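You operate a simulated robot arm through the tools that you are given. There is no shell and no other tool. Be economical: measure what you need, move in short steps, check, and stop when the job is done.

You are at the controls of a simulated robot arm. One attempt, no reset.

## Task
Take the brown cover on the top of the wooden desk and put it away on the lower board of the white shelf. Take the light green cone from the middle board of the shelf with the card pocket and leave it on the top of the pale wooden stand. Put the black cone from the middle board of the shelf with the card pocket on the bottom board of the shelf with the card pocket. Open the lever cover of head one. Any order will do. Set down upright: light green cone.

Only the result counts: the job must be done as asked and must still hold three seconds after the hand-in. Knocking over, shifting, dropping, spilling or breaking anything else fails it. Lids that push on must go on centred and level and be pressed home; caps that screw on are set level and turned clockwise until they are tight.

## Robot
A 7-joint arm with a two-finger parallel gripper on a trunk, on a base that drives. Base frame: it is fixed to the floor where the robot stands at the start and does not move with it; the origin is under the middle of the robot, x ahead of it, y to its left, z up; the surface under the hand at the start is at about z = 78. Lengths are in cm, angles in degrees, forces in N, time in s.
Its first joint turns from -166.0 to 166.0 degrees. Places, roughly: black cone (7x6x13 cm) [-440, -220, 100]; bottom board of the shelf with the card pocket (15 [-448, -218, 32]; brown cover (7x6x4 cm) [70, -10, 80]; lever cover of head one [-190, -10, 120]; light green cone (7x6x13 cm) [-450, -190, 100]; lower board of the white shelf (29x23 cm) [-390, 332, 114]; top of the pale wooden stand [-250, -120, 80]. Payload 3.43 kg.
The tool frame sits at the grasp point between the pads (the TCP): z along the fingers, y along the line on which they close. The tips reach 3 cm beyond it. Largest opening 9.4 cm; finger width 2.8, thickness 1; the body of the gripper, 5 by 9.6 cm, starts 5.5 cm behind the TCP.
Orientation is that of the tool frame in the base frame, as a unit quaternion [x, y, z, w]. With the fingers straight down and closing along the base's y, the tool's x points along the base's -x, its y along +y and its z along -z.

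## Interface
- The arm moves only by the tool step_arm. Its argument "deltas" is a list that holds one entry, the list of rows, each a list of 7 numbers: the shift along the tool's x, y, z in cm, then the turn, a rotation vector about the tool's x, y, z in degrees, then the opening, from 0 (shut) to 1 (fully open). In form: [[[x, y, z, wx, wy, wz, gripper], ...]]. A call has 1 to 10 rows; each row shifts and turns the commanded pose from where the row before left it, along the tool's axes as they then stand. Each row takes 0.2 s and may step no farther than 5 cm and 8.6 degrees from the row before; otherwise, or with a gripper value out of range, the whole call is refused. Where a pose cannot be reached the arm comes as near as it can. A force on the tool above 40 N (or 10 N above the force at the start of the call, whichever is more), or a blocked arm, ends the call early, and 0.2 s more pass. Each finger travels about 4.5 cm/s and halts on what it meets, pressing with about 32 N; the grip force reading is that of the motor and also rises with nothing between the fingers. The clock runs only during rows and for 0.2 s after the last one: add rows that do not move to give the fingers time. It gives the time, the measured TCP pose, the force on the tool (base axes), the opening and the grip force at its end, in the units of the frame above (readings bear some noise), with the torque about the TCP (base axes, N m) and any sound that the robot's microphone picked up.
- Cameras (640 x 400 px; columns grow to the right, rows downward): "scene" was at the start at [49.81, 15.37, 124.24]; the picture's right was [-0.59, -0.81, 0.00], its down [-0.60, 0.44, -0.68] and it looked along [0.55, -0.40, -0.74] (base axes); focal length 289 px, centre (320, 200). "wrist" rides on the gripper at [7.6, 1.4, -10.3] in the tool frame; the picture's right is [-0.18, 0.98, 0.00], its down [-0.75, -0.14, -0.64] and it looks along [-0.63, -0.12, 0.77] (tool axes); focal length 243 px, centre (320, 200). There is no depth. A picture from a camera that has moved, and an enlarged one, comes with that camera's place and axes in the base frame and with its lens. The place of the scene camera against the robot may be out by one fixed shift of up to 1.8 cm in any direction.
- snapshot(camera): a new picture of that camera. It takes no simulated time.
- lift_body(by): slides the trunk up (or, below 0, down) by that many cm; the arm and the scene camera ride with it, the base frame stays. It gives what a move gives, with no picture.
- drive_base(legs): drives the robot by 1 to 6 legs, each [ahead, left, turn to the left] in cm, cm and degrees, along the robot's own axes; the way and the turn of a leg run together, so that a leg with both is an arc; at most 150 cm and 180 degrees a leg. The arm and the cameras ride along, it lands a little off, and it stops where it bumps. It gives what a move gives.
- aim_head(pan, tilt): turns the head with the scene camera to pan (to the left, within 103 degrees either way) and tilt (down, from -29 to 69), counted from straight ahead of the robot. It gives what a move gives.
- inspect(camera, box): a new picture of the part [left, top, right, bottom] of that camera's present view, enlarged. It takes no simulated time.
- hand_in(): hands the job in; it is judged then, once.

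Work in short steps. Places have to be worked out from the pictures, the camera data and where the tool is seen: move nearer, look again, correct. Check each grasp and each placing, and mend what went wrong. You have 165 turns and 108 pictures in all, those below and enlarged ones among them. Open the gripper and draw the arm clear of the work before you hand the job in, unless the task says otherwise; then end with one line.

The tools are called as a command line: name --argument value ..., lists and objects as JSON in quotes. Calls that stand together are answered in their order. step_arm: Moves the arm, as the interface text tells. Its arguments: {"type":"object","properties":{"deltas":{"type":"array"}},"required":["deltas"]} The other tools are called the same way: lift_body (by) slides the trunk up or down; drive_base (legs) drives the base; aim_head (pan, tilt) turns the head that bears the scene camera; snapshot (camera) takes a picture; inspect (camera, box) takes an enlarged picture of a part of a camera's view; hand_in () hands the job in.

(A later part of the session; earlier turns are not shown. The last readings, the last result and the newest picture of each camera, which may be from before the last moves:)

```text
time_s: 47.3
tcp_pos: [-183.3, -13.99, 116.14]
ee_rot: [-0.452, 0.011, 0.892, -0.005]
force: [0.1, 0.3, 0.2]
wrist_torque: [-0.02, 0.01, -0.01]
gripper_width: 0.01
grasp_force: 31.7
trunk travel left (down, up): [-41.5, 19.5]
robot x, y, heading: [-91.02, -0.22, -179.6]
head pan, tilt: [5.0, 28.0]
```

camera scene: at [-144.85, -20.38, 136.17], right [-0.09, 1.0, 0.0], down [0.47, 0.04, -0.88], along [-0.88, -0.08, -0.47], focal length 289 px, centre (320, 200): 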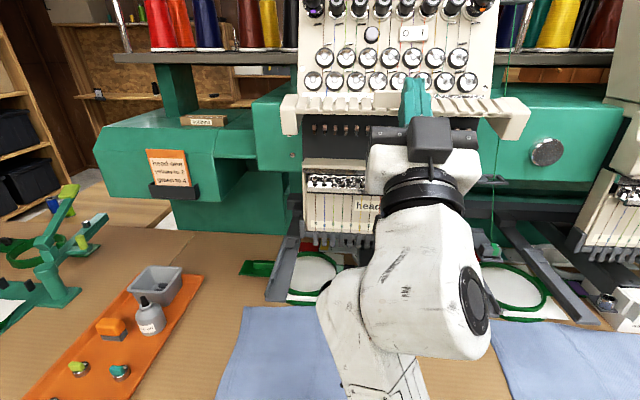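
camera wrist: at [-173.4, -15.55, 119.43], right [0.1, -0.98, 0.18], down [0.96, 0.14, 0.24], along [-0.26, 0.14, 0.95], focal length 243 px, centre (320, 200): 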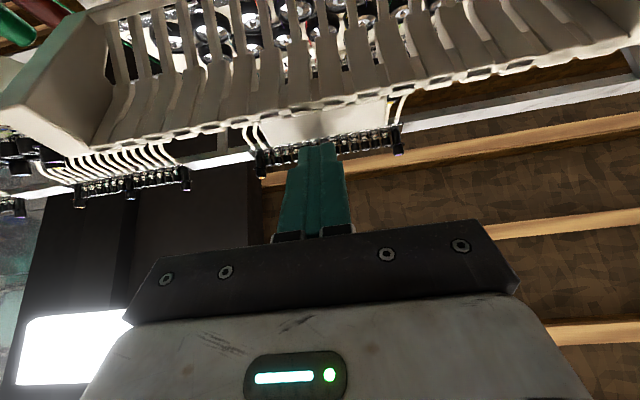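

I'm just below the lip again. I'll nudge in 0.5 cm and go straight up.

step_arm --deltas '[[[0, 0, 0.55, 0, 0, 0, 0], [-0.403, 0, 0.296, 0, 0, 0, 0], [-0.403, 0, 0.296, 0, 0, 0, 0], [-0.403, 0, 0.296, 0, 0, 0, 0], [-0.403, 0, 0.296, 0, 0, 0, 0], [-0.403, 0, 0.296, 0, 0, 0, 0], [-0.403, 0, 0.296, 0, 0, 0, 0]]]'

inspect --camera "scene" --box '[270, 60, 540, 200]'

```text
time_s: 48.5
tcp_pos: [-183.82, -14.23, 117.77]
ee_rot: [-0.459, 0.011, 0.889, -0.006]
force: [3.4, 0.8, -7.1]
wrist_torque: [0.01, -0.03, 0.01]
gripper_width: 0.0
grasp_force: 31.8
trunk travel left (down, up): [-41.5, 19.5]
robot x, y, heading: [-90.3, -0.25, -179.9]
head pan, tilt: [5.0, 28.0]
stopped in row 6: the force on the tool passed its limit at 57 N (the readings are from after the stop); the commanded pose is now the measured one
```

```text
2.37 times, centred on (405, 130) of scene
camera zoom: at [-144.73, -20.38, 136.19], right [-0.09, 1.0, 0.0], down [0.47, 0.04, -0.88], along [-0.88, -0.08, -0.47], focal length 685 px, centre (118, 366)
```

zoom: 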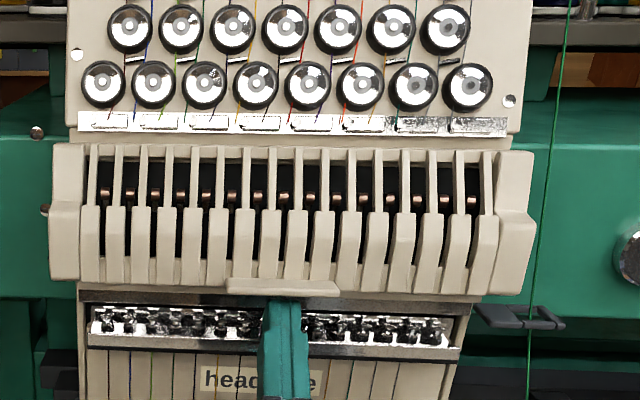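

Straight up just jams at this small lever arm. A better way is to pinch the lip (one finger above, one below) and swing it with matching tool rotation, so I'll back out and level the tool first.

step_arm --deltas '[[[0.8, 0, -0.58, 0, 0, 0, 0], [-2.0, 0, -2.9, 0, 0, 0, 0], [-2.0, 0, -2.9, 0, 0, 0, 0], [-2.0, 0, -2.9, 0, 0, 0, 0], [-0.5, 0, -0.7, 0, 8.5, 0, 0], [0, 0, 0, 0, 8.5, 0, 0], [0, 0, 0, 0, 8.5, 0, 0], [0, 0, 0, 0, 8.5, 0, 0]]]'

step_arm --deltas '[[[0, 0, 0, 0, 0, 8.5, 0], [0, 0, 0, 0, 0, 8.5, 0], [0, 0, 0, 0, 0, 8.5, 0], [0, 0, 0, 0, 0, 8.5, 0], [0, 0, 0, 0, 0, 8.5, 0], [0, 0, 0, 0, 0, 8.5, 0], [0, 0, 0, 0, 0, 8.5, 0.2], [0, 0, 0, 0, 0, 8.5, 0.35], [0, 0, 0, 0, 0, 8.5, 0.45], [0, 0, 0, 0, 0, 8.5, 0.45]]]'

snapshot --camera "wrist"

snapshot --camera "scene"

```text
time_s: 50.3
tcp_pos: [-172.25, -14.3, 116.76]
ee_rot: [-0.698, 0.008, 0.716, -0.009]
force: [0.6, -1.0, -0.7]
wrist_torque: [0.02, 0.0, 0.0]
gripper_width: 0.0
grasp_force: 32.3
trunk travel left (down, up): [-41.5, 19.5]
robot x, y, heading: [-90.88, -0.38, -179.8]
head pan, tilt: [5.0, 28.0]
```

```text
time_s: 52.5
tcp_pos: [-172.38, -14.15, 116.66]
ee_rot: [-0.507, 0.479, 0.522, -0.491]
force: [-0.3, 0.6, 0.1]
wrist_torque: [0.01, 0.04, -0.02]
gripper_width: 4.22
grasp_force: 0.1
trunk travel left (down, up): [-41.5, 19.5]
robot x, y, heading: [-90.76, -0.36, -179.6]
head pan, tilt: [5.0, 28.0]
```

```text
69 pictures are left
camera wrist: at [-162.06, -21.87, 117.33], right [0.03, 0.13, 0.99], down [0.64, 0.76, -0.11], along [-0.77, 0.64, -0.06], focal length 243 px, centre (320, 200)
```

wrist: 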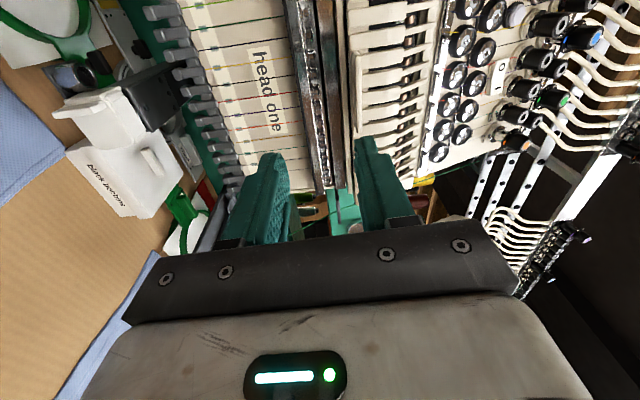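

```text
68 pictures are left
camera scene: at [-144.72, -20.39, 136.17], right [-0.09, 1.0, 0.0], down [0.47, 0.04, -0.88], along [-0.88, -0.08, -0.47], focal length 289 px, centre (320, 200)
```

scene: 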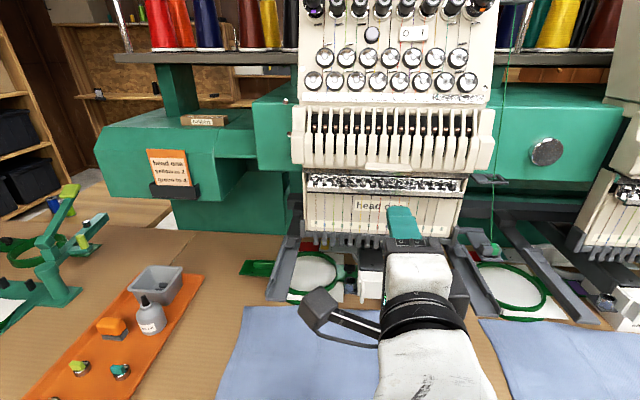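

The roll worked: the tool is level, fingers above one another, and the wrist camera gives a side view. I'll enlarge it to find the lip relative to the fingers.

inspect --camera "wrist" --box '[240, 0, 460, 220]'

```text
1.82 times, centred on (350, 110) of wrist
camera zoom: at [-162.06, -21.87, 117.33], right [0.03, 0.13, 0.99], down [0.64, 0.76, -0.11], along [-0.77, 0.64, -0.06], focal length 441 px, centre (266, 364)
```

zoom: 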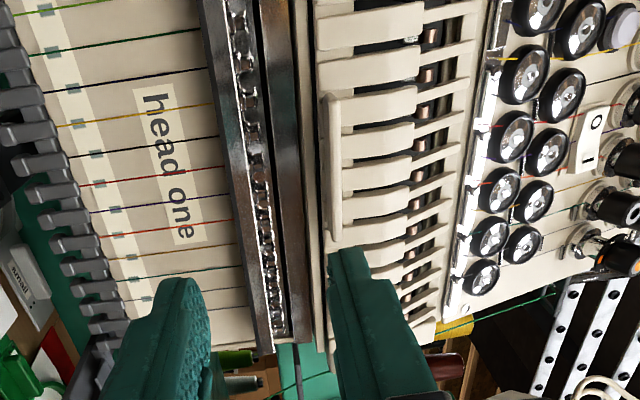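

The lip lies at about z = 120.2, y = -14.5, x from -185 to -187. I'll rise 3.6 cm, correct the roll, and advance with the fingers straddling it.

step_arm --deltas '[[[0.1, 1.8, 1.5, 0, 0, 3.4, 0.45], [0.1, 1.8, 2.0, 0, 0, 0, 0.45], [0, 0, 2.5, 0, 0, 0, 0.45], [0, 0, 2.5, 0, 0, 0, 0.45], [0, 0, 2.0, 0, 0, 0, 0.45]]]'

inspect --camera "wrist" --box '[200, 50, 440, 250]'

inspect --camera "scene" --box '[270, 60, 540, 260]'

```text
time_s: 53.7
tcp_pos: [-182.55, -14.34, 120.65]
ee_rot: [-0.494, 0.492, 0.508, -0.506]
force: [0.6, -0.7, 0.4]
wrist_torque: [0.0, -0.02, 0.03]
gripper_width: 4.23
grasp_force: 0.0
trunk travel left (down, up): [-41.5, 19.5]
robot x, y, heading: [-90.87, -0.18, -179.7]
head pan, tilt: [5.0, 28.0]
```

```text
2.00 times, centred on (320, 150) of wrist
camera zoom: at [-172.3, -22.04, 121.74], right [0.03, 0.18, 0.98], down [0.64, 0.75, -0.16], along [-0.77, 0.63, -0.09], focal length 485 px, centre (320, 300)
```

zoom: 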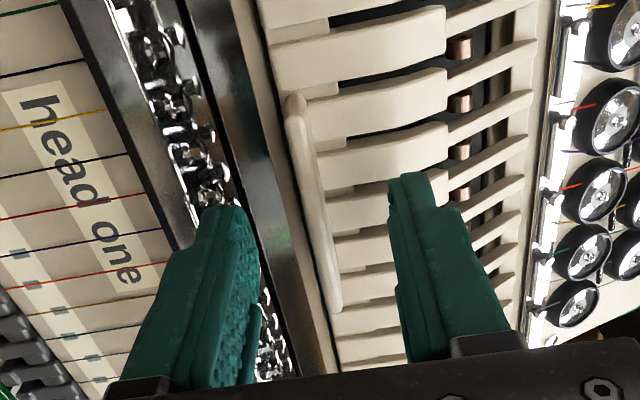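

```text
2.00 times, centred on (405, 160) of scene
camera zoom: at [-144.71, -20.39, 136.17], right [-0.09, 1.0, 0.0], down [0.47, 0.04, -0.88], along [-0.88, -0.08, -0.47], focal length 578 px, centre (150, 280)
```

zoom: 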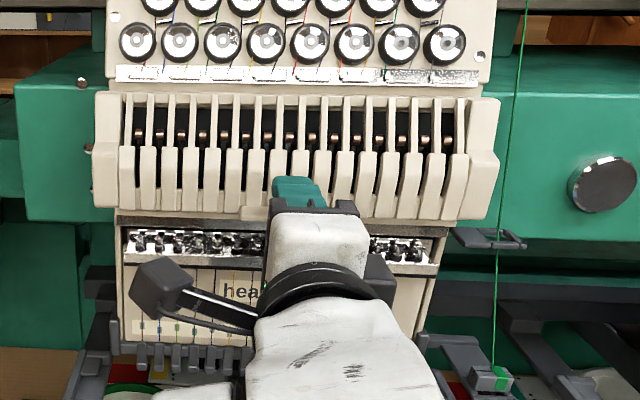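

The fingers straddle the lip evenly. I'll advance 0.9 cm and close gently.

step_arm --deltas '[[[0, 0, 0.5, 0, 0, 0, 0.45], [0, 0, 0.4, 0, 0, 0, 0.45], [0, 0, 0, 0, 0, 0, 0.25], [0, 0, 0, 0, 0, 0, 0.1], [0, 0, 0, 0, 0, 0, 0], [0, 0, 0, 0, 0, 0, 0]]]'

inspect --camera "wrist" --box '[200, 50, 440, 250]'

```text
time_s: 55.1
tcp_pos: [-183.58, -14.53, 120.48]
ee_rot: [-0.494, 0.493, 0.507, -0.506]
force: [0.6, 0.1, -2.1]
wrist_torque: [-0.6, -0.74, -0.04]
gripper_width: 0.6
grasp_force: 39.9
trunk travel left (down, up): [-41.5, 19.5]
robot x, y, heading: [-90.53, -0.66, -179.9]
head pan, tilt: [5.0, 28.0]
```

```text
2.00 times, centred on (320, 150) of wrist
camera zoom: at [-173.3, -22.05, 121.68], right [0.03, 0.18, 0.98], down [0.64, 0.75, -0.16], along [-0.77, 0.63, -0.1], focal length 485 px, centre (320, 300)
```

zoom: 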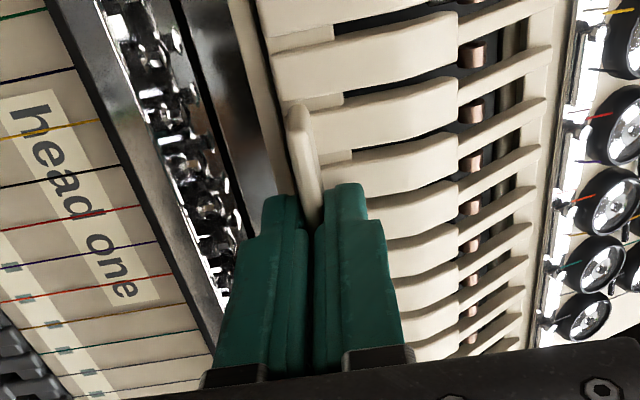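

The lip is pinched (0.6 cm between the pads). I'll swing along an arc about a hinge near (-191, 129), with matching tool rotation, and watch the forces.

step_arm --deltas '[[[0, 0.517, -0.593, 4, 0, 0, 0], [0, 0.517, -0.593, 4, 0, 0, 0], [0, 0.517, -0.593, 4, 0, 0, 0]]]'

inspect --camera "wrist" --box '[200, 50, 440, 250]'

```text
time_s: 55.9
tcp_pos: [-182.01, -14.47, 122.12]
ee_rot: [-0.544, 0.544, 0.453, -0.45]
force: [-4.0, 1.7, -6.9]
wrist_torque: [-0.62, -0.82, -0.04]
gripper_width: 0.58
grasp_force: 40.3
trunk travel left (down, up): [-41.5, 19.5]
robot x, y, heading: [-90.52, -0.51, -179.6]
head pan, tilt: [5.0, 28.0]
```

```text
2.00 times, centred on (320, 150) of wrist
camera zoom: at [-172.16, -22.08, 125.38], right [-0.18, 0.18, 0.97], down [0.66, 0.75, -0.02], along [-0.73, 0.63, -0.26], focal length 485 px, centre (320, 300)
```

zoom: 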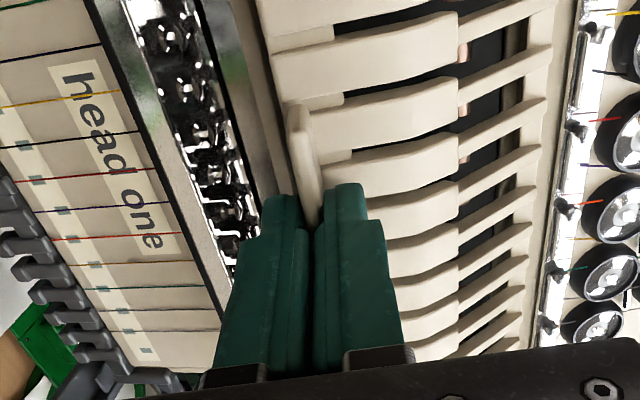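

The lip is still firmly held in the same place between the pads and the forces are small. I'll continue the swing by 40°.

step_arm --deltas '[[[0, 0.646, -0.74, 5, 0, 0, 0], [0, 0.646, -0.74, 5, 0, 0, 0], [0, 0.646, -0.74, 5, 0, 0, 0], [0, 0.646, -0.74, 5, 0, 0, 0], [0, 0.646, -0.74, 5, 0, 0, 0], [0, 0.646, -0.74, 5, 0, 0, 0], [0, 0.646, -0.74, 5, 0, 0, 0]]]'

snapshot --camera "wrist"

```text
time_s: 57.5
tcp_pos: [-179.42, -14.43, 128.51]
ee_rot: [0.655, -0.653, -0.27, 0.267]
force: [-19.5, 6.4, -3.6]
wrist_torque: [0.07, -0.4, -0.17]
gripper_width: 0.67
grasp_force: 40.6
trunk travel left (down, up): [-41.5, 19.5]
robot x, y, heading: [-90.72, -0.33, -179.9]
head pan, tilt: [5.0, 28.0]
```

```text
62 pictures are left
camera wrist: at [-173.22, -22.09, 136.75], right [-0.7, 0.18, 0.69], down [0.55, 0.75, 0.36], along [-0.45, 0.63, -0.63], focal length 243 px, centre (320, 200)
```

wrist: 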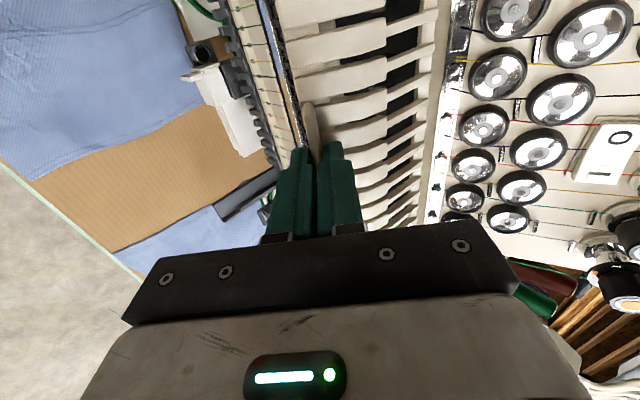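

It's about 47° open, but the arm is being pulled inward, so my arc's radius is slightly too large. I'll shift inward a bit and continue with a smaller radius.

step_arm --deltas '[[[0, 0.8, -0.35, 5, 0, 0, 0], [0, 0.6, -0.6, 5, 0, 0, 0], [0, 0.6, -0.6, 5, 0, 0, 0], [0, 0.6, -0.6, 5, 0, 0, 0]]]'

snapshot --camera "scene"

```text
time_s: 58.5
tcp_pos: [-181.25, -14.78, 126.15]
ee_rot: [0.697, -0.686, -0.178, 0.109]
force: [-7.2, -4.8, 9.2]
wrist_torque: [-1.17, 0.67, -0.93]
gripper_width: 1.24
grasp_force: 45.2
trunk travel left (down, up): [-41.5, 19.5]
robot x, y, heading: [-90.73, 0.13, -179.8]
head pan, tilt: [5.0, 28.0]
stopped in row 4: the force on the tool passed its limit at 86 N (the readings are from after the stop); the commanded pose is now the measured one
```

```text
61 pictures are left
camera scene: at [-144.71, -20.41, 136.19], right [-0.09, 1.0, 0.0], down [0.47, 0.04, -0.88], along [-0.88, -0.08, -0.47], focal length 289 px, centre (320, 200)
```

scene: 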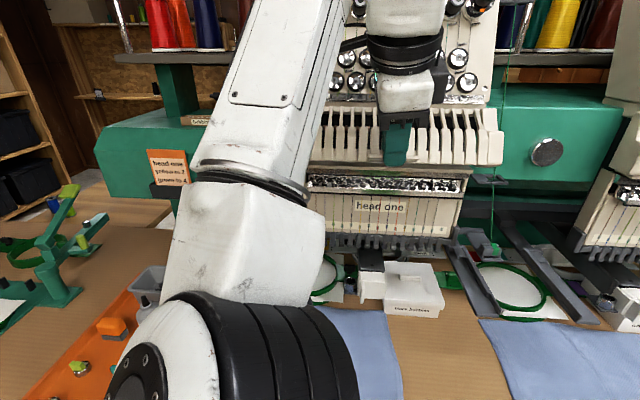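

The elbow swung to another configuration and the hand dropped somewhat; I must check what is gripped and that nothing was hit.

inspect --camera "scene" --box '[290, 60, 530, 240]'

snapshot --camera "wrist"

```text
2.22 times, centred on (410, 150) of scene
camera zoom: at [-144.71, -20.41, 136.19], right [-0.09, 1.0, 0.0], down [0.47, 0.04, -0.88], along [-0.88, -0.08, -0.47], focal length 642 px, centre (120, 311)
```

zoom: 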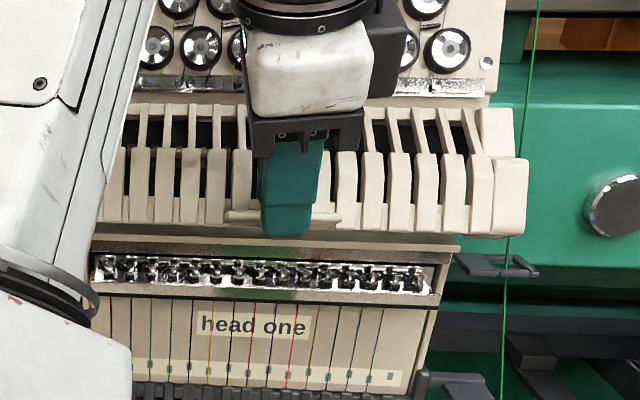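

```text
59 pictures are left
camera wrist: at [-178.43, -23.26, 135.35], right [-0.9, 0.15, 0.41], down [0.39, 0.7, 0.6], along [-0.19, 0.7, -0.69], focal length 243 px, centre (320, 200)
```

wrist: 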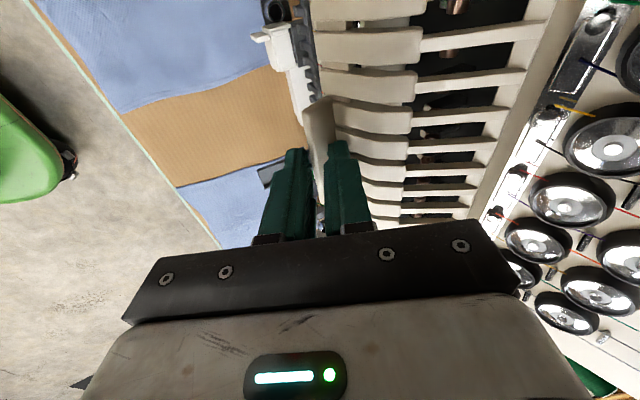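

The lip is still held, but the tool is now misaligned with it and the cover hangs at ~20°. New plan: push from below in the earlier pose but rolled 90°, then open the fingers so the lower one slips behind the panel. First I'll release and withdraw well clear.

step_arm --deltas '[[[0, 0, 0, 0, 0, 0, 0.4], [0, 0, 0, 0, 0, 0, 0.4], [0, 0, 0, 0, 0, 0, 0.4], [0, 0, -3, 0, 0, 0, 0.4], [0, -2, -3, 0, 0, 0, 0.3], [0, -4, -1.5, 0, 0, 0, 0], [0, -4, -1.5, 0, 0, 0, 0], [0, -4, -1, 0, 0, 0, 0]]]'

snapshot --camera "scene"

```text
time_s: 60.0
tcp_pos: [-174.21, -6.09, 126.28]
ee_rot: [-0.638, 0.746, 0.19, -0.035]
force: [-0.1, -0.1, 0.1]
wrist_torque: [0.02, 0.0, 0.01]
gripper_width: 0.0
grasp_force: 12.1
trunk travel left (down, up): [-41.5, 19.5]
robot x, y, heading: [-90.67, -0.31, -179.6]
head pan, tilt: [5.0, 28.0]
stopped in row 7: the arm was blocked; the commanded pose is now the measured one
```

```text
58 pictures are left
camera scene: at [-144.81, -20.37, 136.16], right [-0.09, 1.0, 0.0], down [0.47, 0.04, -0.88], along [-0.88, -0.08, -0.47], focal length 289 px, centre (320, 200)
```

scene: 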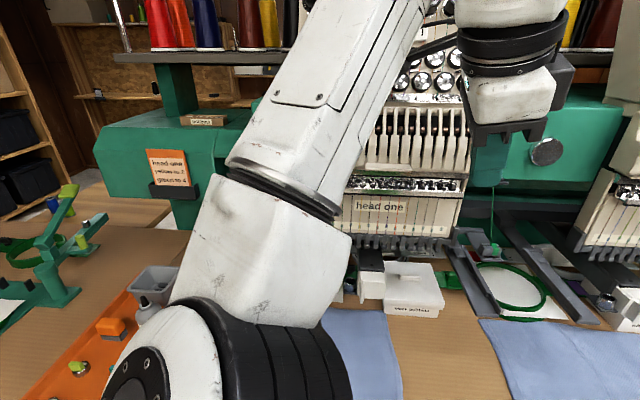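

The arm is in a contorted pose and stopped against itself, though clear of the machine. I'll drive back 30 cm to get free room, then unwind it.

drive_base --legs '[[-30, 0, 0]]'

step_arm --deltas '[[[0, 0, 3, -5, 0, 0, 0], [0, 0, 3, -5, 0, 0, 0]]]'

snapshot --camera "scene"

```text
time_s: 62.0
tcp_pos: [-144.42, -5.73, 126.32]
ee_rot: [-0.637, 0.746, 0.191, -0.035]
force: [0.9, 0.5, -1.3]
wrist_torque: [-0.01, 0.02, -0.01]
gripper_width: 0.0
grasp_force: 31.8
trunk travel left (down, up): [-41.5, 19.5]
robot x, y, heading: [-61.03, -0.22, -179.9]
head pan, tilt: [5.0, 28.0]
```

```text
time_s: 62.6
tcp_pos: [-146.39, -4.15, 120.62]
ee_rot: [-0.631, 0.726, 0.256, -0.091]
force: [0.2, 0.4, 0.5]
wrist_torque: [0.02, 0.0, 0.01]
gripper_width: 0.0
grasp_force: 31.8
trunk travel left (down, up): [-41.5, 19.5]
robot x, y, heading: [-61.0, -0.27, -180.1]
head pan, tilt: [5.0, 28.0]
```

```text
57 pictures are left
camera scene: at [-115.07, -20.1, 136.18], right [-0.09, 1.0, 0.0], down [0.47, 0.04, -0.88], along [-0.88, -0.08, -0.47], focal length 289 px, centre (320, 200)
```

scene: 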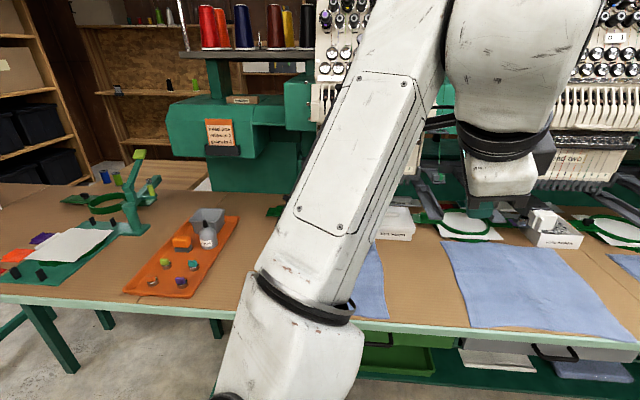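

The machine and table are undisturbed and I have free room. I'll rotate the tool back to the "pointing 36° up, rolled 90°" attitude here, about 98° in all.

step_arm --deltas '[[[0, 0, 0, -8.0, 1.2, 0.8, 0], [0, 0, 0, -8.0, 1.2, 0.8, 0], [0, 0, 0, -8.0, 1.2, 0.8, 0], [0, 0, 0, -8.0, 1.2, 0.8, 0], [0, 0, 0, -8.0, 1.2, 0.8, 0], [0, 0, 0, -8.0, 1.2, 0.8, 0], [0, 0, 0, -8.0, 1.2, 0.8, 0], [0, 0, 0, -8.0, 1.2, 0.8, 0], [0, 0, 0, -8.0, 1.2, 0.8, 0], [0, 0, 0, -8.0, 1.2, 0.8, 0]]]'

snapshot --camera "scene"

```text
time_s: 64.8
tcp_pos: [-146.44, -4.33, 120.84]
ee_rot: [-0.399, 0.419, 0.593, -0.56]
force: [0.0, -0.5, 0.5]
wrist_torque: [-0.05, 0.03, -0.01]
gripper_width: 0.0
grasp_force: 32.4
trunk travel left (down, up): [-41.5, 19.5]
robot x, y, heading: [-61.1, -0.3, -179.7]
head pan, tilt: [5.0, 28.0]
```

```text
56 pictures are left
camera scene: at [-115.06, -20.1, 136.18], right [-0.09, 1.0, 0.0], down [0.47, 0.04, -0.88], along [-0.88, -0.08, -0.47], focal length 289 px, centre (320, 200)
```

scene: 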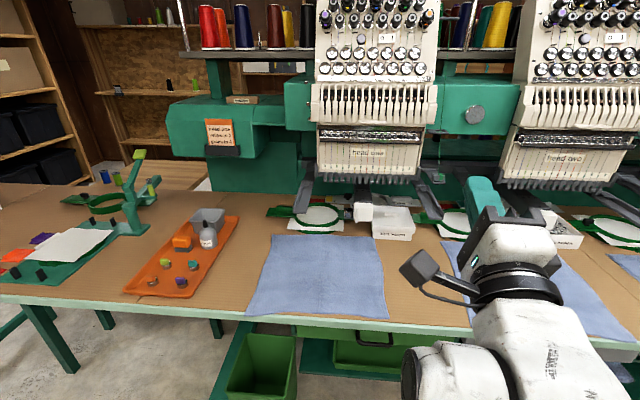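

The arm is back in the good configuration and the cover is closed. I'll finish the rotation, shift to y = -14.3 and down, then drive forward 30 cm.

step_arm --deltas '[[[3.3, 0, 0, -8.0, 1.2, 0.8, 0], [3.3, 0, 0, -8.0, 1.2, 0.8, 0], [3.4, 0, 0, 0, 0, 0, 0], [0, -2.3, -1.7, 0, 0, 0, 0], [0, -2.3, -1.7, 0, 0, 0, 0]]]'

drive_base --legs '[[30, 0, 0]]'

inspect --camera "scene" --box '[280, 90, 520, 290]'

```text
time_s: 66.0
tcp_pos: [-146.72, -14.42, 115.05]
ee_rot: [-0.323, 0.327, 0.63, -0.626]
force: [-0.1, 0.1, -0.9]
wrist_torque: [0.0, -0.01, -0.03]
gripper_width: 0.0
grasp_force: 32.3
trunk travel left (down, up): [-41.5, 19.5]
robot x, y, heading: [-61.29, -0.34, -179.9]
head pan, tilt: [5.0, 28.0]
```

```text
time_s: 68.0
tcp_pos: [-176.41, -14.73, 115.09]
ee_rot: [-0.323, 0.326, 0.629, -0.628]
force: [-0.2, 0.2, 0.1]
wrist_torque: [-0.02, -0.02, 0.0]
gripper_width: 0.02
grasp_force: 31.9
trunk travel left (down, up): [-41.5, 19.5]
robot x, y, heading: [-90.79, -0.45, -179.5]
head pan, tilt: [5.0, 28.0]
```

```text
2.00 times, centred on (400, 190) of scene
camera zoom: at [-144.81, -20.33, 136.18], right [-0.09, 1.0, 0.0], down [0.47, 0.04, -0.88], along [-0.88, -0.08, -0.47], focal length 578 px, centre (160, 220)
```

zoom: 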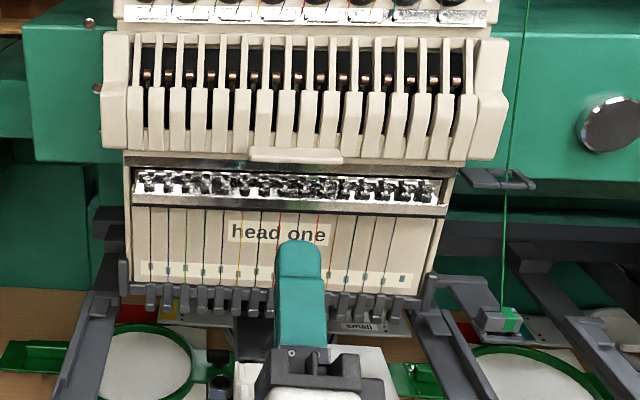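

Attitude is right and the fingers are below and in front of the lip. I'll move in under it and start the push along the known path.

step_arm --deltas '[[[0, -1.92, 3.0, 0, 0, 0, 0], [0, -1.92, 3.0, 0, 0, 0, 0], [0, 0.813, 0.578, 0, 0, 0, 0], [0, 0.55, 0.264, 0, 0, 0, 0], [0, 0.524, 0.0, 0, 0, 0, 0], [0, 0.5, -0.1, 0, 0, 0, 0], [0, 0.459, -0.1, 0, 0, 0, 0], [0, 0.488, -0.1, 0, 0, 0, 0], [0, 0.488, -0.084, 0, 0, 0, 0]]]'

inspect --camera "scene" --box '[280, 60, 520, 260]'

```text
time_s: 70.0
tcp_pos: [-181.71, -14.58, 118.79]
ee_rot: [-0.325, 0.327, 0.629, -0.627]
force: [-0.2, 0.6, 0.2]
wrist_torque: [0.0, 0.02, -0.03]
gripper_width: 0.03
grasp_force: 31.5
trunk travel left (down, up): [-41.5, 19.5]
robot x, y, heading: [-90.66, -0.21, -179.7]
head pan, tilt: [5.0, 28.0]
```

```text
2.00 times, centred on (400, 160) of scene
camera zoom: at [-144.83, -20.33, 136.17], right [-0.09, 1.0, 0.0], down [0.47, 0.04, -0.88], along [-0.88, -0.08, -0.47], focal length 578 px, centre (160, 280)
```

zoom: 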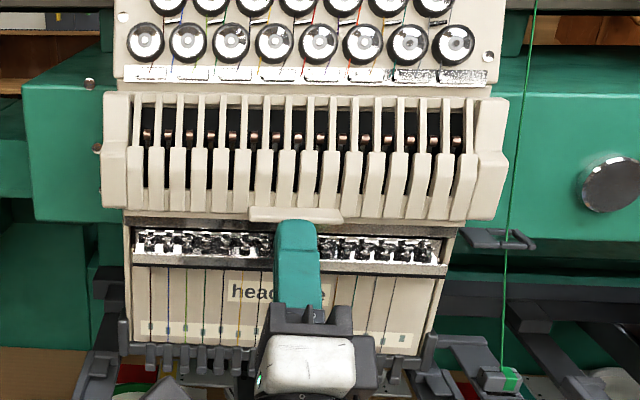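

No contact yet; the tip is slightly too far out. I'll drop 1.6 cm, go in 1.7 cm, and push again.

step_arm --deltas '[[[0, -1.3, -0.92, 0, 0, 0, 0], [0, -0.98, 1.38, 0, 0, 0, 0], [0, 0.65, 0.46, 0, 0, 0, 0], [0, 0.4, 0.2, 0, 0, 0, 0], [0, 0.4, 0.1, 0, 0, 0, 0], [0, 0.45, 0.0, 0, 0, 0, 0], [0, 0.45, -0.05, 0, 0, 0, 0], [0, 0.45, -0.1, 0, 0, 0, 0]]]'

inspect --camera "scene" --box '[280, 60, 520, 260]'

```text
time_s: 71.0
tcp_pos: [-183.51, -14.72, 117.88]
ee_rot: [-0.328, 0.327, 0.628, -0.625]
force: [8.4, 1.9, -8.8]
wrist_torque: [-0.04, -0.01, -0.03]
gripper_width: 0.0
grasp_force: 32.3
trunk travel left (down, up): [-41.5, 19.5]
robot x, y, heading: [-90.64, -0.4, -179.8]
head pan, tilt: [5.0, 28.0]
stopped in row 4: the force on the tool passed its limit at 47 N (the readings are from after the stop); the commanded pose is now the measured one
```

```text
2.00 times, centred on (400, 160) of scene
camera zoom: at [-144.76, -20.35, 136.17], right [-0.09, 1.0, 0.0], down [0.47, 0.04, -0.88], along [-0.88, -0.08, -0.47], focal length 578 px, centre (160, 280)
```

zoom: 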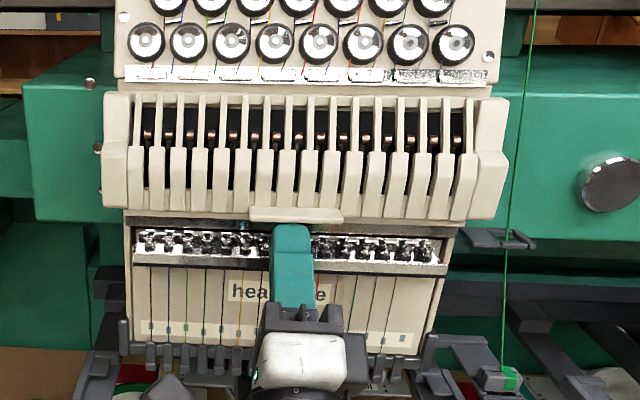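

In contact under the lip now. I'll continue up and outward as in the first successful push.

step_arm --deltas '[[[0, 0.42, -0.12, 0, 0, 0, 0], [0, 0.42, -0.12, 0, 0, 0, 0], [0, 0.47, -0.1, 0, 0, 0, 0], [0, 0.47, -0.1, 0, 0, 0, 0], [0, 0.5, -0.08, 0, 0, 0, 0], [0, 0.55, -0.05, 0, 0, 0, 0], [0, 0.55, -0.05, 0, 0, 0, 0], [0, 0.6, 0, 0, 0, 0, 0], [0, 0.6, 0, 0, 0, 0, 0]]]'

inspect --camera "scene" --box '[280, 60, 520, 260]'

```text
time_s: 71.8
tcp_pos: [-182.55, -14.69, 118.33]
ee_rot: [-0.331, 0.328, 0.628, -0.624]
force: [5.3, 1.2, -9.8]
wrist_torque: [-0.12, -0.01, -0.03]
gripper_width: 0.0
grasp_force: 31.9
trunk travel left (down, up): [-41.5, 19.5]
robot x, y, heading: [-90.66, -0.4, -179.7]
head pan, tilt: [5.0, 28.0]
stopped in row 3: the force on the tool passed its limit at 44 N (the readings are from after the stop); the commanded pose is now the measured one
```

```text
2.00 times, centred on (400, 160) of scene
camera zoom: at [-144.75, -20.34, 136.2], right [-0.09, 1.0, 0.0], down [0.47, 0.04, -0.88], along [-0.88, -0.08, -0.47], focal length 578 px, centre (160, 280)
```

zoom: 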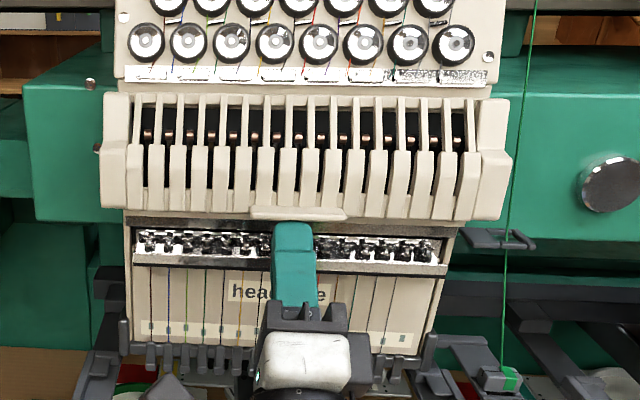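

Small opening began (lip has risen slightly). I'll keep going with small steps.

step_arm --deltas '[[[0, 0.4, -0.2, 0, 0, 0, 0], [0, 0.42, -0.12, 0, 0, 0, 0], [0, 0.47, -0.1, 0, 0, 0, 0], [0, 0.47, -0.1, 0, 0, 0, 0], [0, 0.5, -0.08, 0, 0, 0, 0], [0, 0.55, -0.05, 0, 0, 0, 0], [0, 0.55, -0.05, 0, 0, 0, 0], [0, 0.6, 0, 0, 0, 0, 0], [0, 0.6, 0, 0, 0, 0, 0]]]'

inspect --camera "scene" --box '[280, 60, 520, 260]'

```text
time_s: 73.8
tcp_pos: [-179.46, -14.79, 121.85]
ee_rot: [-0.332, 0.327, 0.627, -0.624]
force: [0.3, 0.1, -0.3]
wrist_torque: [-0.05, 0.02, 0.0]
gripper_width: 0.0
grasp_force: 32.0
trunk travel left (down, up): [-41.5, 19.5]
robot x, y, heading: [-90.78, -0.35, -179.6]
head pan, tilt: [5.0, 28.0]
```

```text
2.00 times, centred on (400, 160) of scene
camera zoom: at [-144.75, -20.35, 136.17], right [-0.09, 1.0, 0.0], down [0.47, 0.04, -0.88], along [-0.88, -0.08, -0.47], focal length 578 px, centre (160, 280)
```

zoom: 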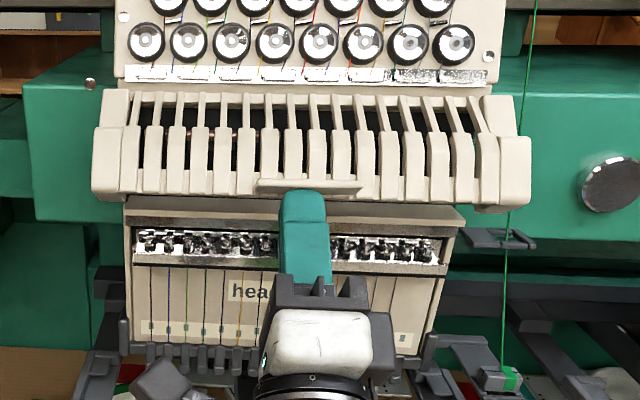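

The reading shows almost no force at ~30° open. I'll wait one step to see whether the cover rests on the finger or stays by itself.

step_arm --deltas '[[[0, 0, 0, 0, 0, 0, 0], [0, 0, 0, 0, 0, 0, 0]]]'

snapshot --camera "wrist"

```text
time_s: 74.4
tcp_pos: [-179.47, -14.89, 121.92]
ee_rot: [-0.331, 0.328, 0.627, -0.624]
force: [0.5, -0.4, -0.8]
wrist_torque: [0.02, 0.01, 0.01]
gripper_width: 0.02
grasp_force: 31.9
trunk travel left (down, up): [-41.5, 19.5]
robot x, y, heading: [-90.86, -0.37, -179.8]
head pan, tilt: [5.0, 28.0]
```

```text
50 pictures are left
camera wrist: at [-170.14, -22.37, 117.18], right [0.56, 0.18, 0.81], down [0.45, 0.76, -0.48], along [-0.7, 0.63, 0.34], focal length 243 px, centre (320, 200)
```

wrist: 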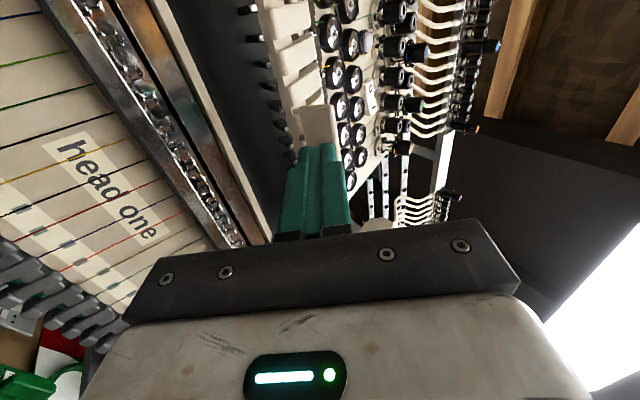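

The cover just rests lightly on the finger. I'll push on to about 65°, then open the fingers while moving the hand down so the upper finger stays put and the lower one extends behind the panel.

step_arm --deltas '[[[0, 0.72, 0.1, 0, 0, 0, 0], [0, 0.75, 0.15, 0, 0, 0, 0], [0, 0.795, 0.26, 0, 0, 0, 0], [0, 0.795, 0.26, 0, 0, 0, 0], [0, 0.6, 0.2, 0, 0, 0, 0], [0, -0.6, 0, 0, 0, 0, 0.2], [0, -0.9, 0, 0, 0, 0, 0.4], [0, -0.9, 0, 0, 0, 0, 0.6], [0, -0.9, 0, 0, 0, 0, 0.75], [0, 0, 0, 0, 0, 0, 0.75]]]'

inspect --camera "scene" --box '[280, 60, 520, 260]'

snapshot --camera "wrist"

```text
time_s: 76.6
tcp_pos: [-180.01, -14.83, 122.5]
ee_rot: [-0.331, 0.329, 0.627, -0.624]
force: [1.2, -0.1, -1.0]
wrist_torque: [0.0, 0.01, 0.01]
gripper_width: 7.05
grasp_force: 0.0
trunk travel left (down, up): [-41.5, 19.5]
robot x, y, heading: [-91.27, -0.3, -179.9]
head pan, tilt: [5.0, 28.0]
```

```text
2.00 times, centred on (400, 160) of scene
camera zoom: at [-144.77, -20.34, 136.17], right [-0.09, 1.0, 0.0], down [0.47, 0.04, -0.88], along [-0.88, -0.08, -0.47], focal length 578 px, centre (160, 280)
```

zoom: 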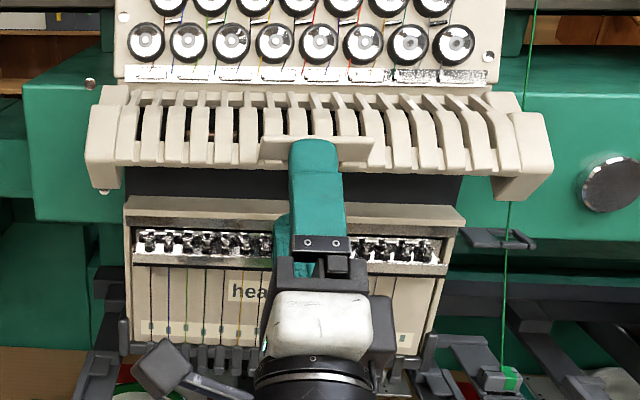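

```text
48 pictures are left
camera wrist: at [-170.76, -22.34, 117.94], right [0.56, 0.18, 0.81], down [0.45, 0.76, -0.48], along [-0.7, 0.63, 0.34], focal length 243 px, centre (320, 200)
```

wrist: 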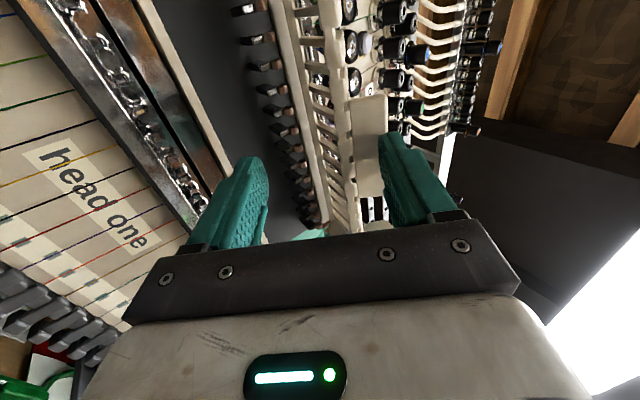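

The lower finger is now behind the panel's edge and the upper one still holds the lip. I'll raise the hand straight up so the lower finger takes over the lifting.

step_arm --deltas '[[[0, 0.65, 0.46, 0, 0, 0, 0.75], [0, 0.65, 0.46, 0, 0, 0, 0.75], [0, 0.65, 0.46, 0, 0, 0, 0.75], [0, 0.65, 0.46, 0, 0, 0, 0.75], [0, 0.65, 0.46, 0, 0, 0, 0.75], [0, 0.65, 0.46, 0, 0, 0, 0.75]]]'

inspect --camera "scene" --box '[280, 60, 520, 260]'

snapshot --camera "wrist"

```text
time_s: 78.0
tcp_pos: [-180.01, -14.76, 127.4]
ee_rot: [-0.331, 0.328, 0.627, -0.624]
force: [-0.5, 1.0, -1.5]
wrist_torque: [-0.04, 0.0, 0.0]
gripper_width: 7.12
grasp_force: 1.0
trunk travel left (down, up): [-41.5, 19.5]
robot x, y, heading: [-90.97, -0.56, -179.6]
head pan, tilt: [5.0, 28.0]
```

```text
2.00 times, centred on (400, 160) of scene
camera zoom: at [-144.76, -20.35, 136.16], right [-0.09, 1.0, 0.0], down [0.47, 0.04, -0.88], along [-0.88, -0.08, -0.47], focal length 578 px, centre (160, 280)
```

zoom: 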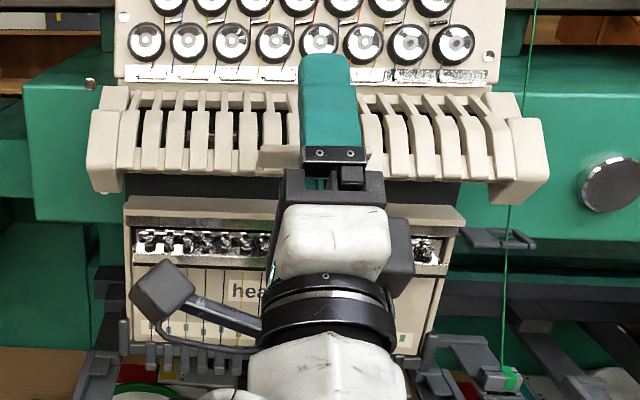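

```text
46 pictures are left
camera wrist: at [-170.76, -22.34, 122.8], right [0.56, 0.18, 0.81], down [0.45, 0.76, -0.47], along [-0.7, 0.63, 0.34], focal length 243 px, centre (320, 200)
```

wrist: 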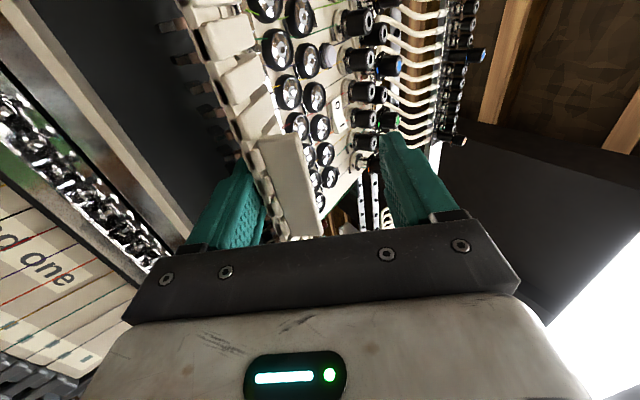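

The lower finger has taken over behind the panel. I'll keep raising in steps.

step_arm --deltas '[[[0, 0.65, 0.46, 0, 0, 0, 0.75], [0, 0.65, 0.46, 0, 0, 0, 0.75], [0, 0.65, 0.46, 0, 0, 0, 0.75], [0, 0.65, 0.46, 0, 0, 0, 0.75], [0, 0.65, 0.46, 0, 0, 0, 0.75]]]'

inspect --camera "scene" --box '[280, 40, 520, 240]'

snapshot --camera "wrist"

```text
time_s: 79.2
tcp_pos: [-180.16, -14.84, 131.48]
ee_rot: [-0.33, 0.328, 0.627, -0.625]
force: [-1.4, -0.8, -1.2]
wrist_torque: [-0.01, -0.03, 0.04]
gripper_width: 7.18
grasp_force: 0.9
trunk travel left (down, up): [-41.5, 19.5]
robot x, y, heading: [-90.82, -0.34, -179.7]
head pan, tilt: [5.0, 28.0]
```

```text
2.00 times, centred on (400, 140) of scene
camera zoom: at [-144.76, -20.35, 136.16], right [-0.09, 1.0, 0.0], down [0.47, 0.04, -0.88], along [-0.88, -0.08, -0.47], focal length 578 px, centre (160, 320)
```

zoom: 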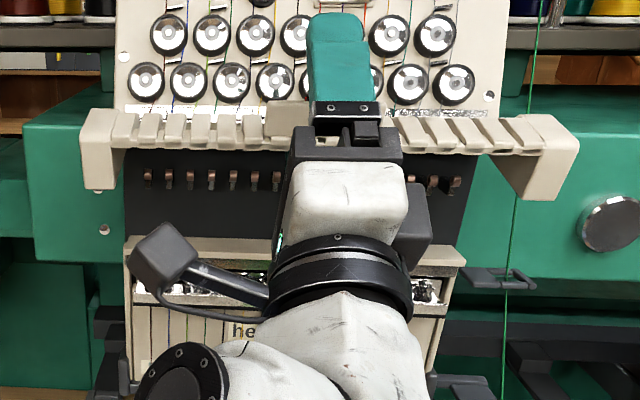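

```text
44 pictures are left
camera wrist: at [-170.81, -22.33, 126.8], right [0.56, 0.18, 0.81], down [0.45, 0.76, -0.48], along [-0.7, 0.63, 0.34], focal length 243 px, centre (320, 200)
```

wrist: 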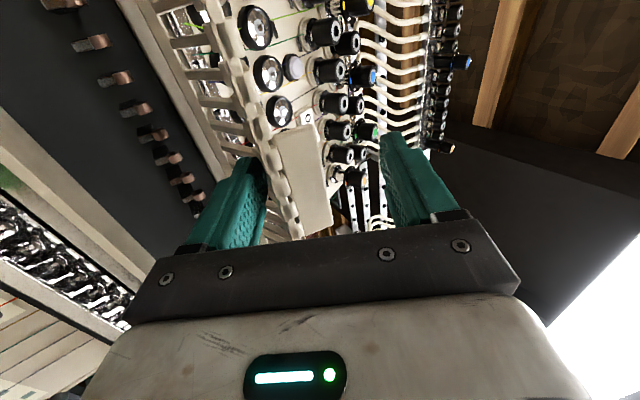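

About 85° now. I'll close the gripper a little to keep the upper finger away from the knobs, then go on up and slightly inward.

step_arm --deltas '[[[0, 0.7, 0, 0, 0, 0, 0.6], [0, 0.5, 0.5, 0, 0, 0, 0.6], [0, 0.5, 0.5, 0, 0, 0, 0.6], [0, 0.45, 0.57, 0, 0, 0, 0.6], [0, 0.45, 0.57, 0, 0, 0, 0.6]]]'

inspect --camera "scene" --box '[280, 40, 520, 240]'

snapshot --camera "wrist"

```text
time_s: 80.5
tcp_pos: [-180.65, -14.82, 134.07]
ee_rot: [-0.339, 0.331, 0.626, -0.619]
force: [8.7, -0.4, -20.8]
wrist_torque: [-0.31, -1.0, 0.04]
gripper_width: 6.37
grasp_force: 6.5
trunk travel left (down, up): [-41.5, 19.5]
robot x, y, heading: [-90.64, -0.3, -179.6]
head pan, tilt: [5.0, 28.0]
stopped in row 5: the force on the tool passed its limit at 81 N (the readings are from after the stop); the commanded pose is now the measured one
```

```text
2.00 times, centred on (400, 140) of scene
camera zoom: at [-144.67, -20.4, 136.17], right [-0.09, 1.0, 0.0], down [0.47, 0.04, -0.88], along [-0.88, -0.08, -0.47], focal length 578 px, centre (160, 320)
```

zoom: 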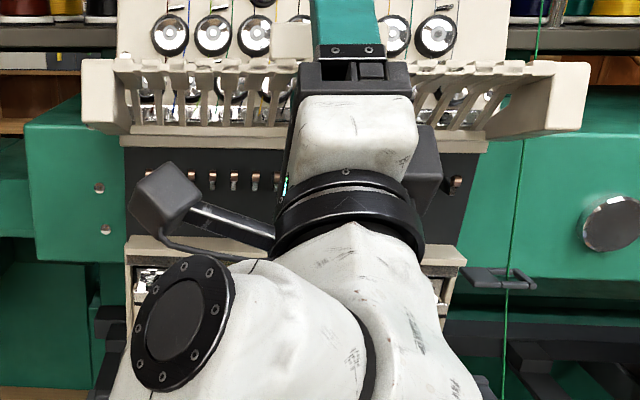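

```text
42 pictures are left
camera wrist: at [-171.28, -22.35, 129.53], right [0.54, 0.17, 0.82], down [0.46, 0.76, -0.46], along [-0.7, 0.63, 0.33], focal length 243 px, centre (320, 200)
```

wrist: 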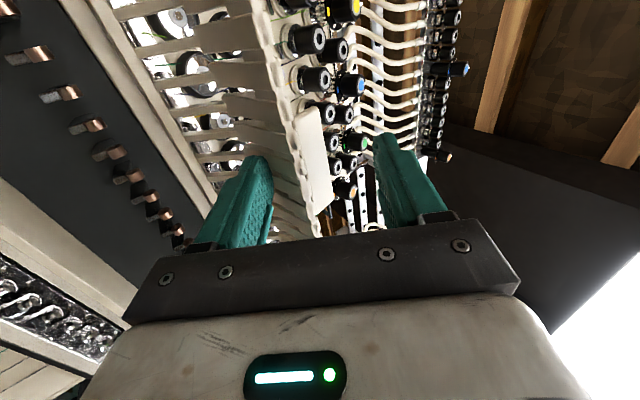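

The cover is about 115° open and has met its stop. I'll ease off a little, pull the fingers straight back, and see if it stays.

step_arm --deltas '[[[0, -0.3, -0.2, 0, 0, 0, 0.6], [0, -0.3, -0.2, 0, 0, 0, 0.6], [0, 0, 0, 0, 0, 0, 0.6]]]'

snapshot --camera "wrist"

```text
time_s: 81.3
tcp_pos: [-180.48, -14.79, 133.65]
ee_rot: [-0.334, 0.329, 0.627, -0.622]
force: [-0.1, 0.9, -1.0]
wrist_torque: [0.02, -0.02, -0.04]
gripper_width: 5.65
grasp_force: 0.0
trunk travel left (down, up): [-41.5, 19.5]
robot x, y, heading: [-90.64, -0.39, -179.5]
head pan, tilt: [5.0, 28.0]
```

```text
41 pictures are left
camera wrist: at [-171.17, -22.3, 129.12], right [0.55, 0.17, 0.82], down [0.46, 0.76, -0.47], along [-0.7, 0.63, 0.34], focal length 243 px, centre (320, 200)
```

wrist: 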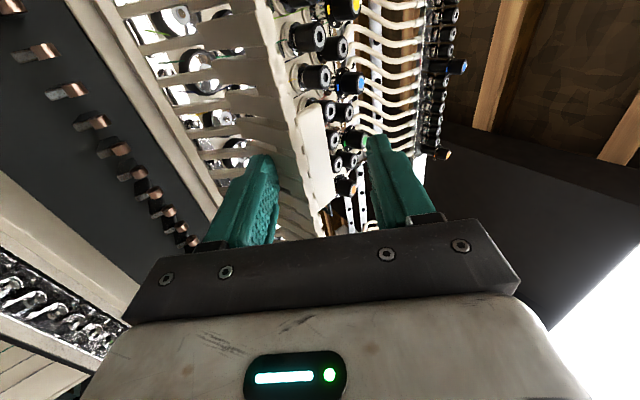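

The cover appears unchanged. I'll pull back along the fingers and check it again.

step_arm --deltas '[[[0, -0.4, -0.5, 0, 0, 0, 0.6], [0, -0.2, -1.5, 0, 0, 0, 0.6], [0, 0, -1.5, 0, 0, 0, 0.6]]]'

inspect --camera "scene" --box '[280, 40, 520, 240]'

```text
time_s: 82.1
tcp_pos: [-177.89, -14.78, 131.14]
ee_rot: [-0.335, 0.331, 0.627, -0.621]
force: [0.1, -0.4, 0.3]
wrist_torque: [0.02, -0.01, 0.0]
gripper_width: 5.67
grasp_force: 0.0
trunk travel left (down, up): [-41.5, 19.5]
robot x, y, heading: [-90.97, -0.24, -179.7]
head pan, tilt: [5.0, 28.0]
```

```text
2.00 times, centred on (400, 140) of scene
camera zoom: at [-144.66, -20.37, 136.17], right [-0.09, 1.0, 0.0], down [0.47, 0.04, -0.88], along [-0.88, -0.08, -0.47], focal length 578 px, centre (160, 320)
```

zoom: 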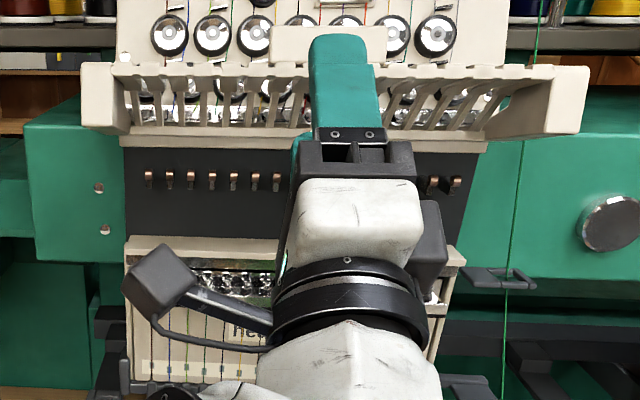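

The cover holds its open position. I'll retract fully and back the base away, then confirm.

step_arm --deltas '[[[0, 0, -2.5, 0, 0, 0, 0.6], [0, 0, -3, 0, 0, 0, 0.4], [0, 0, -3, 0, 0, 0, 0.3]]]'

drive_base --legs '[[-35, 0, 0]]'

snapshot --camera "scene"

```text
time_s: 82.9
tcp_pos: [-170.81, -14.64, 126.4]
ee_rot: [-0.335, 0.33, 0.627, -0.621]
force: [-0.2, -0.4, -0.3]
wrist_torque: [0.01, -0.01, 0.01]
gripper_width: 2.83
grasp_force: 0.1
trunk travel left (down, up): [-41.5, 19.5]
robot x, y, heading: [-90.77, 0.12, -179.5]
head pan, tilt: [5.0, 28.0]
```

```text
time_s: 85.2
tcp_pos: [-135.4, -14.73, 126.32]
ee_rot: [-0.336, 0.33, 0.625, -0.622]
force: [0.1, 0.3, -0.6]
wrist_torque: [-0.02, -0.02, -0.02]
gripper_width: 2.86
grasp_force: 0.0
trunk travel left (down, up): [-41.5, 19.5]
robot x, y, heading: [-55.39, 0.27, -179.6]
head pan, tilt: [5.0, 28.0]
```

```text
39 pictures are left
camera scene: at [-109.27, -20.29, 136.17], right [-0.1, 1.0, 0.0], down [0.47, 0.04, -0.88], along [-0.88, -0.08, -0.47], focal length 289 px, centre (320, 200)
```

scene: 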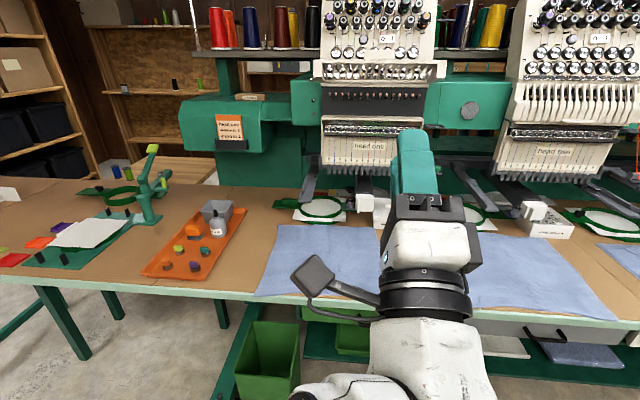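

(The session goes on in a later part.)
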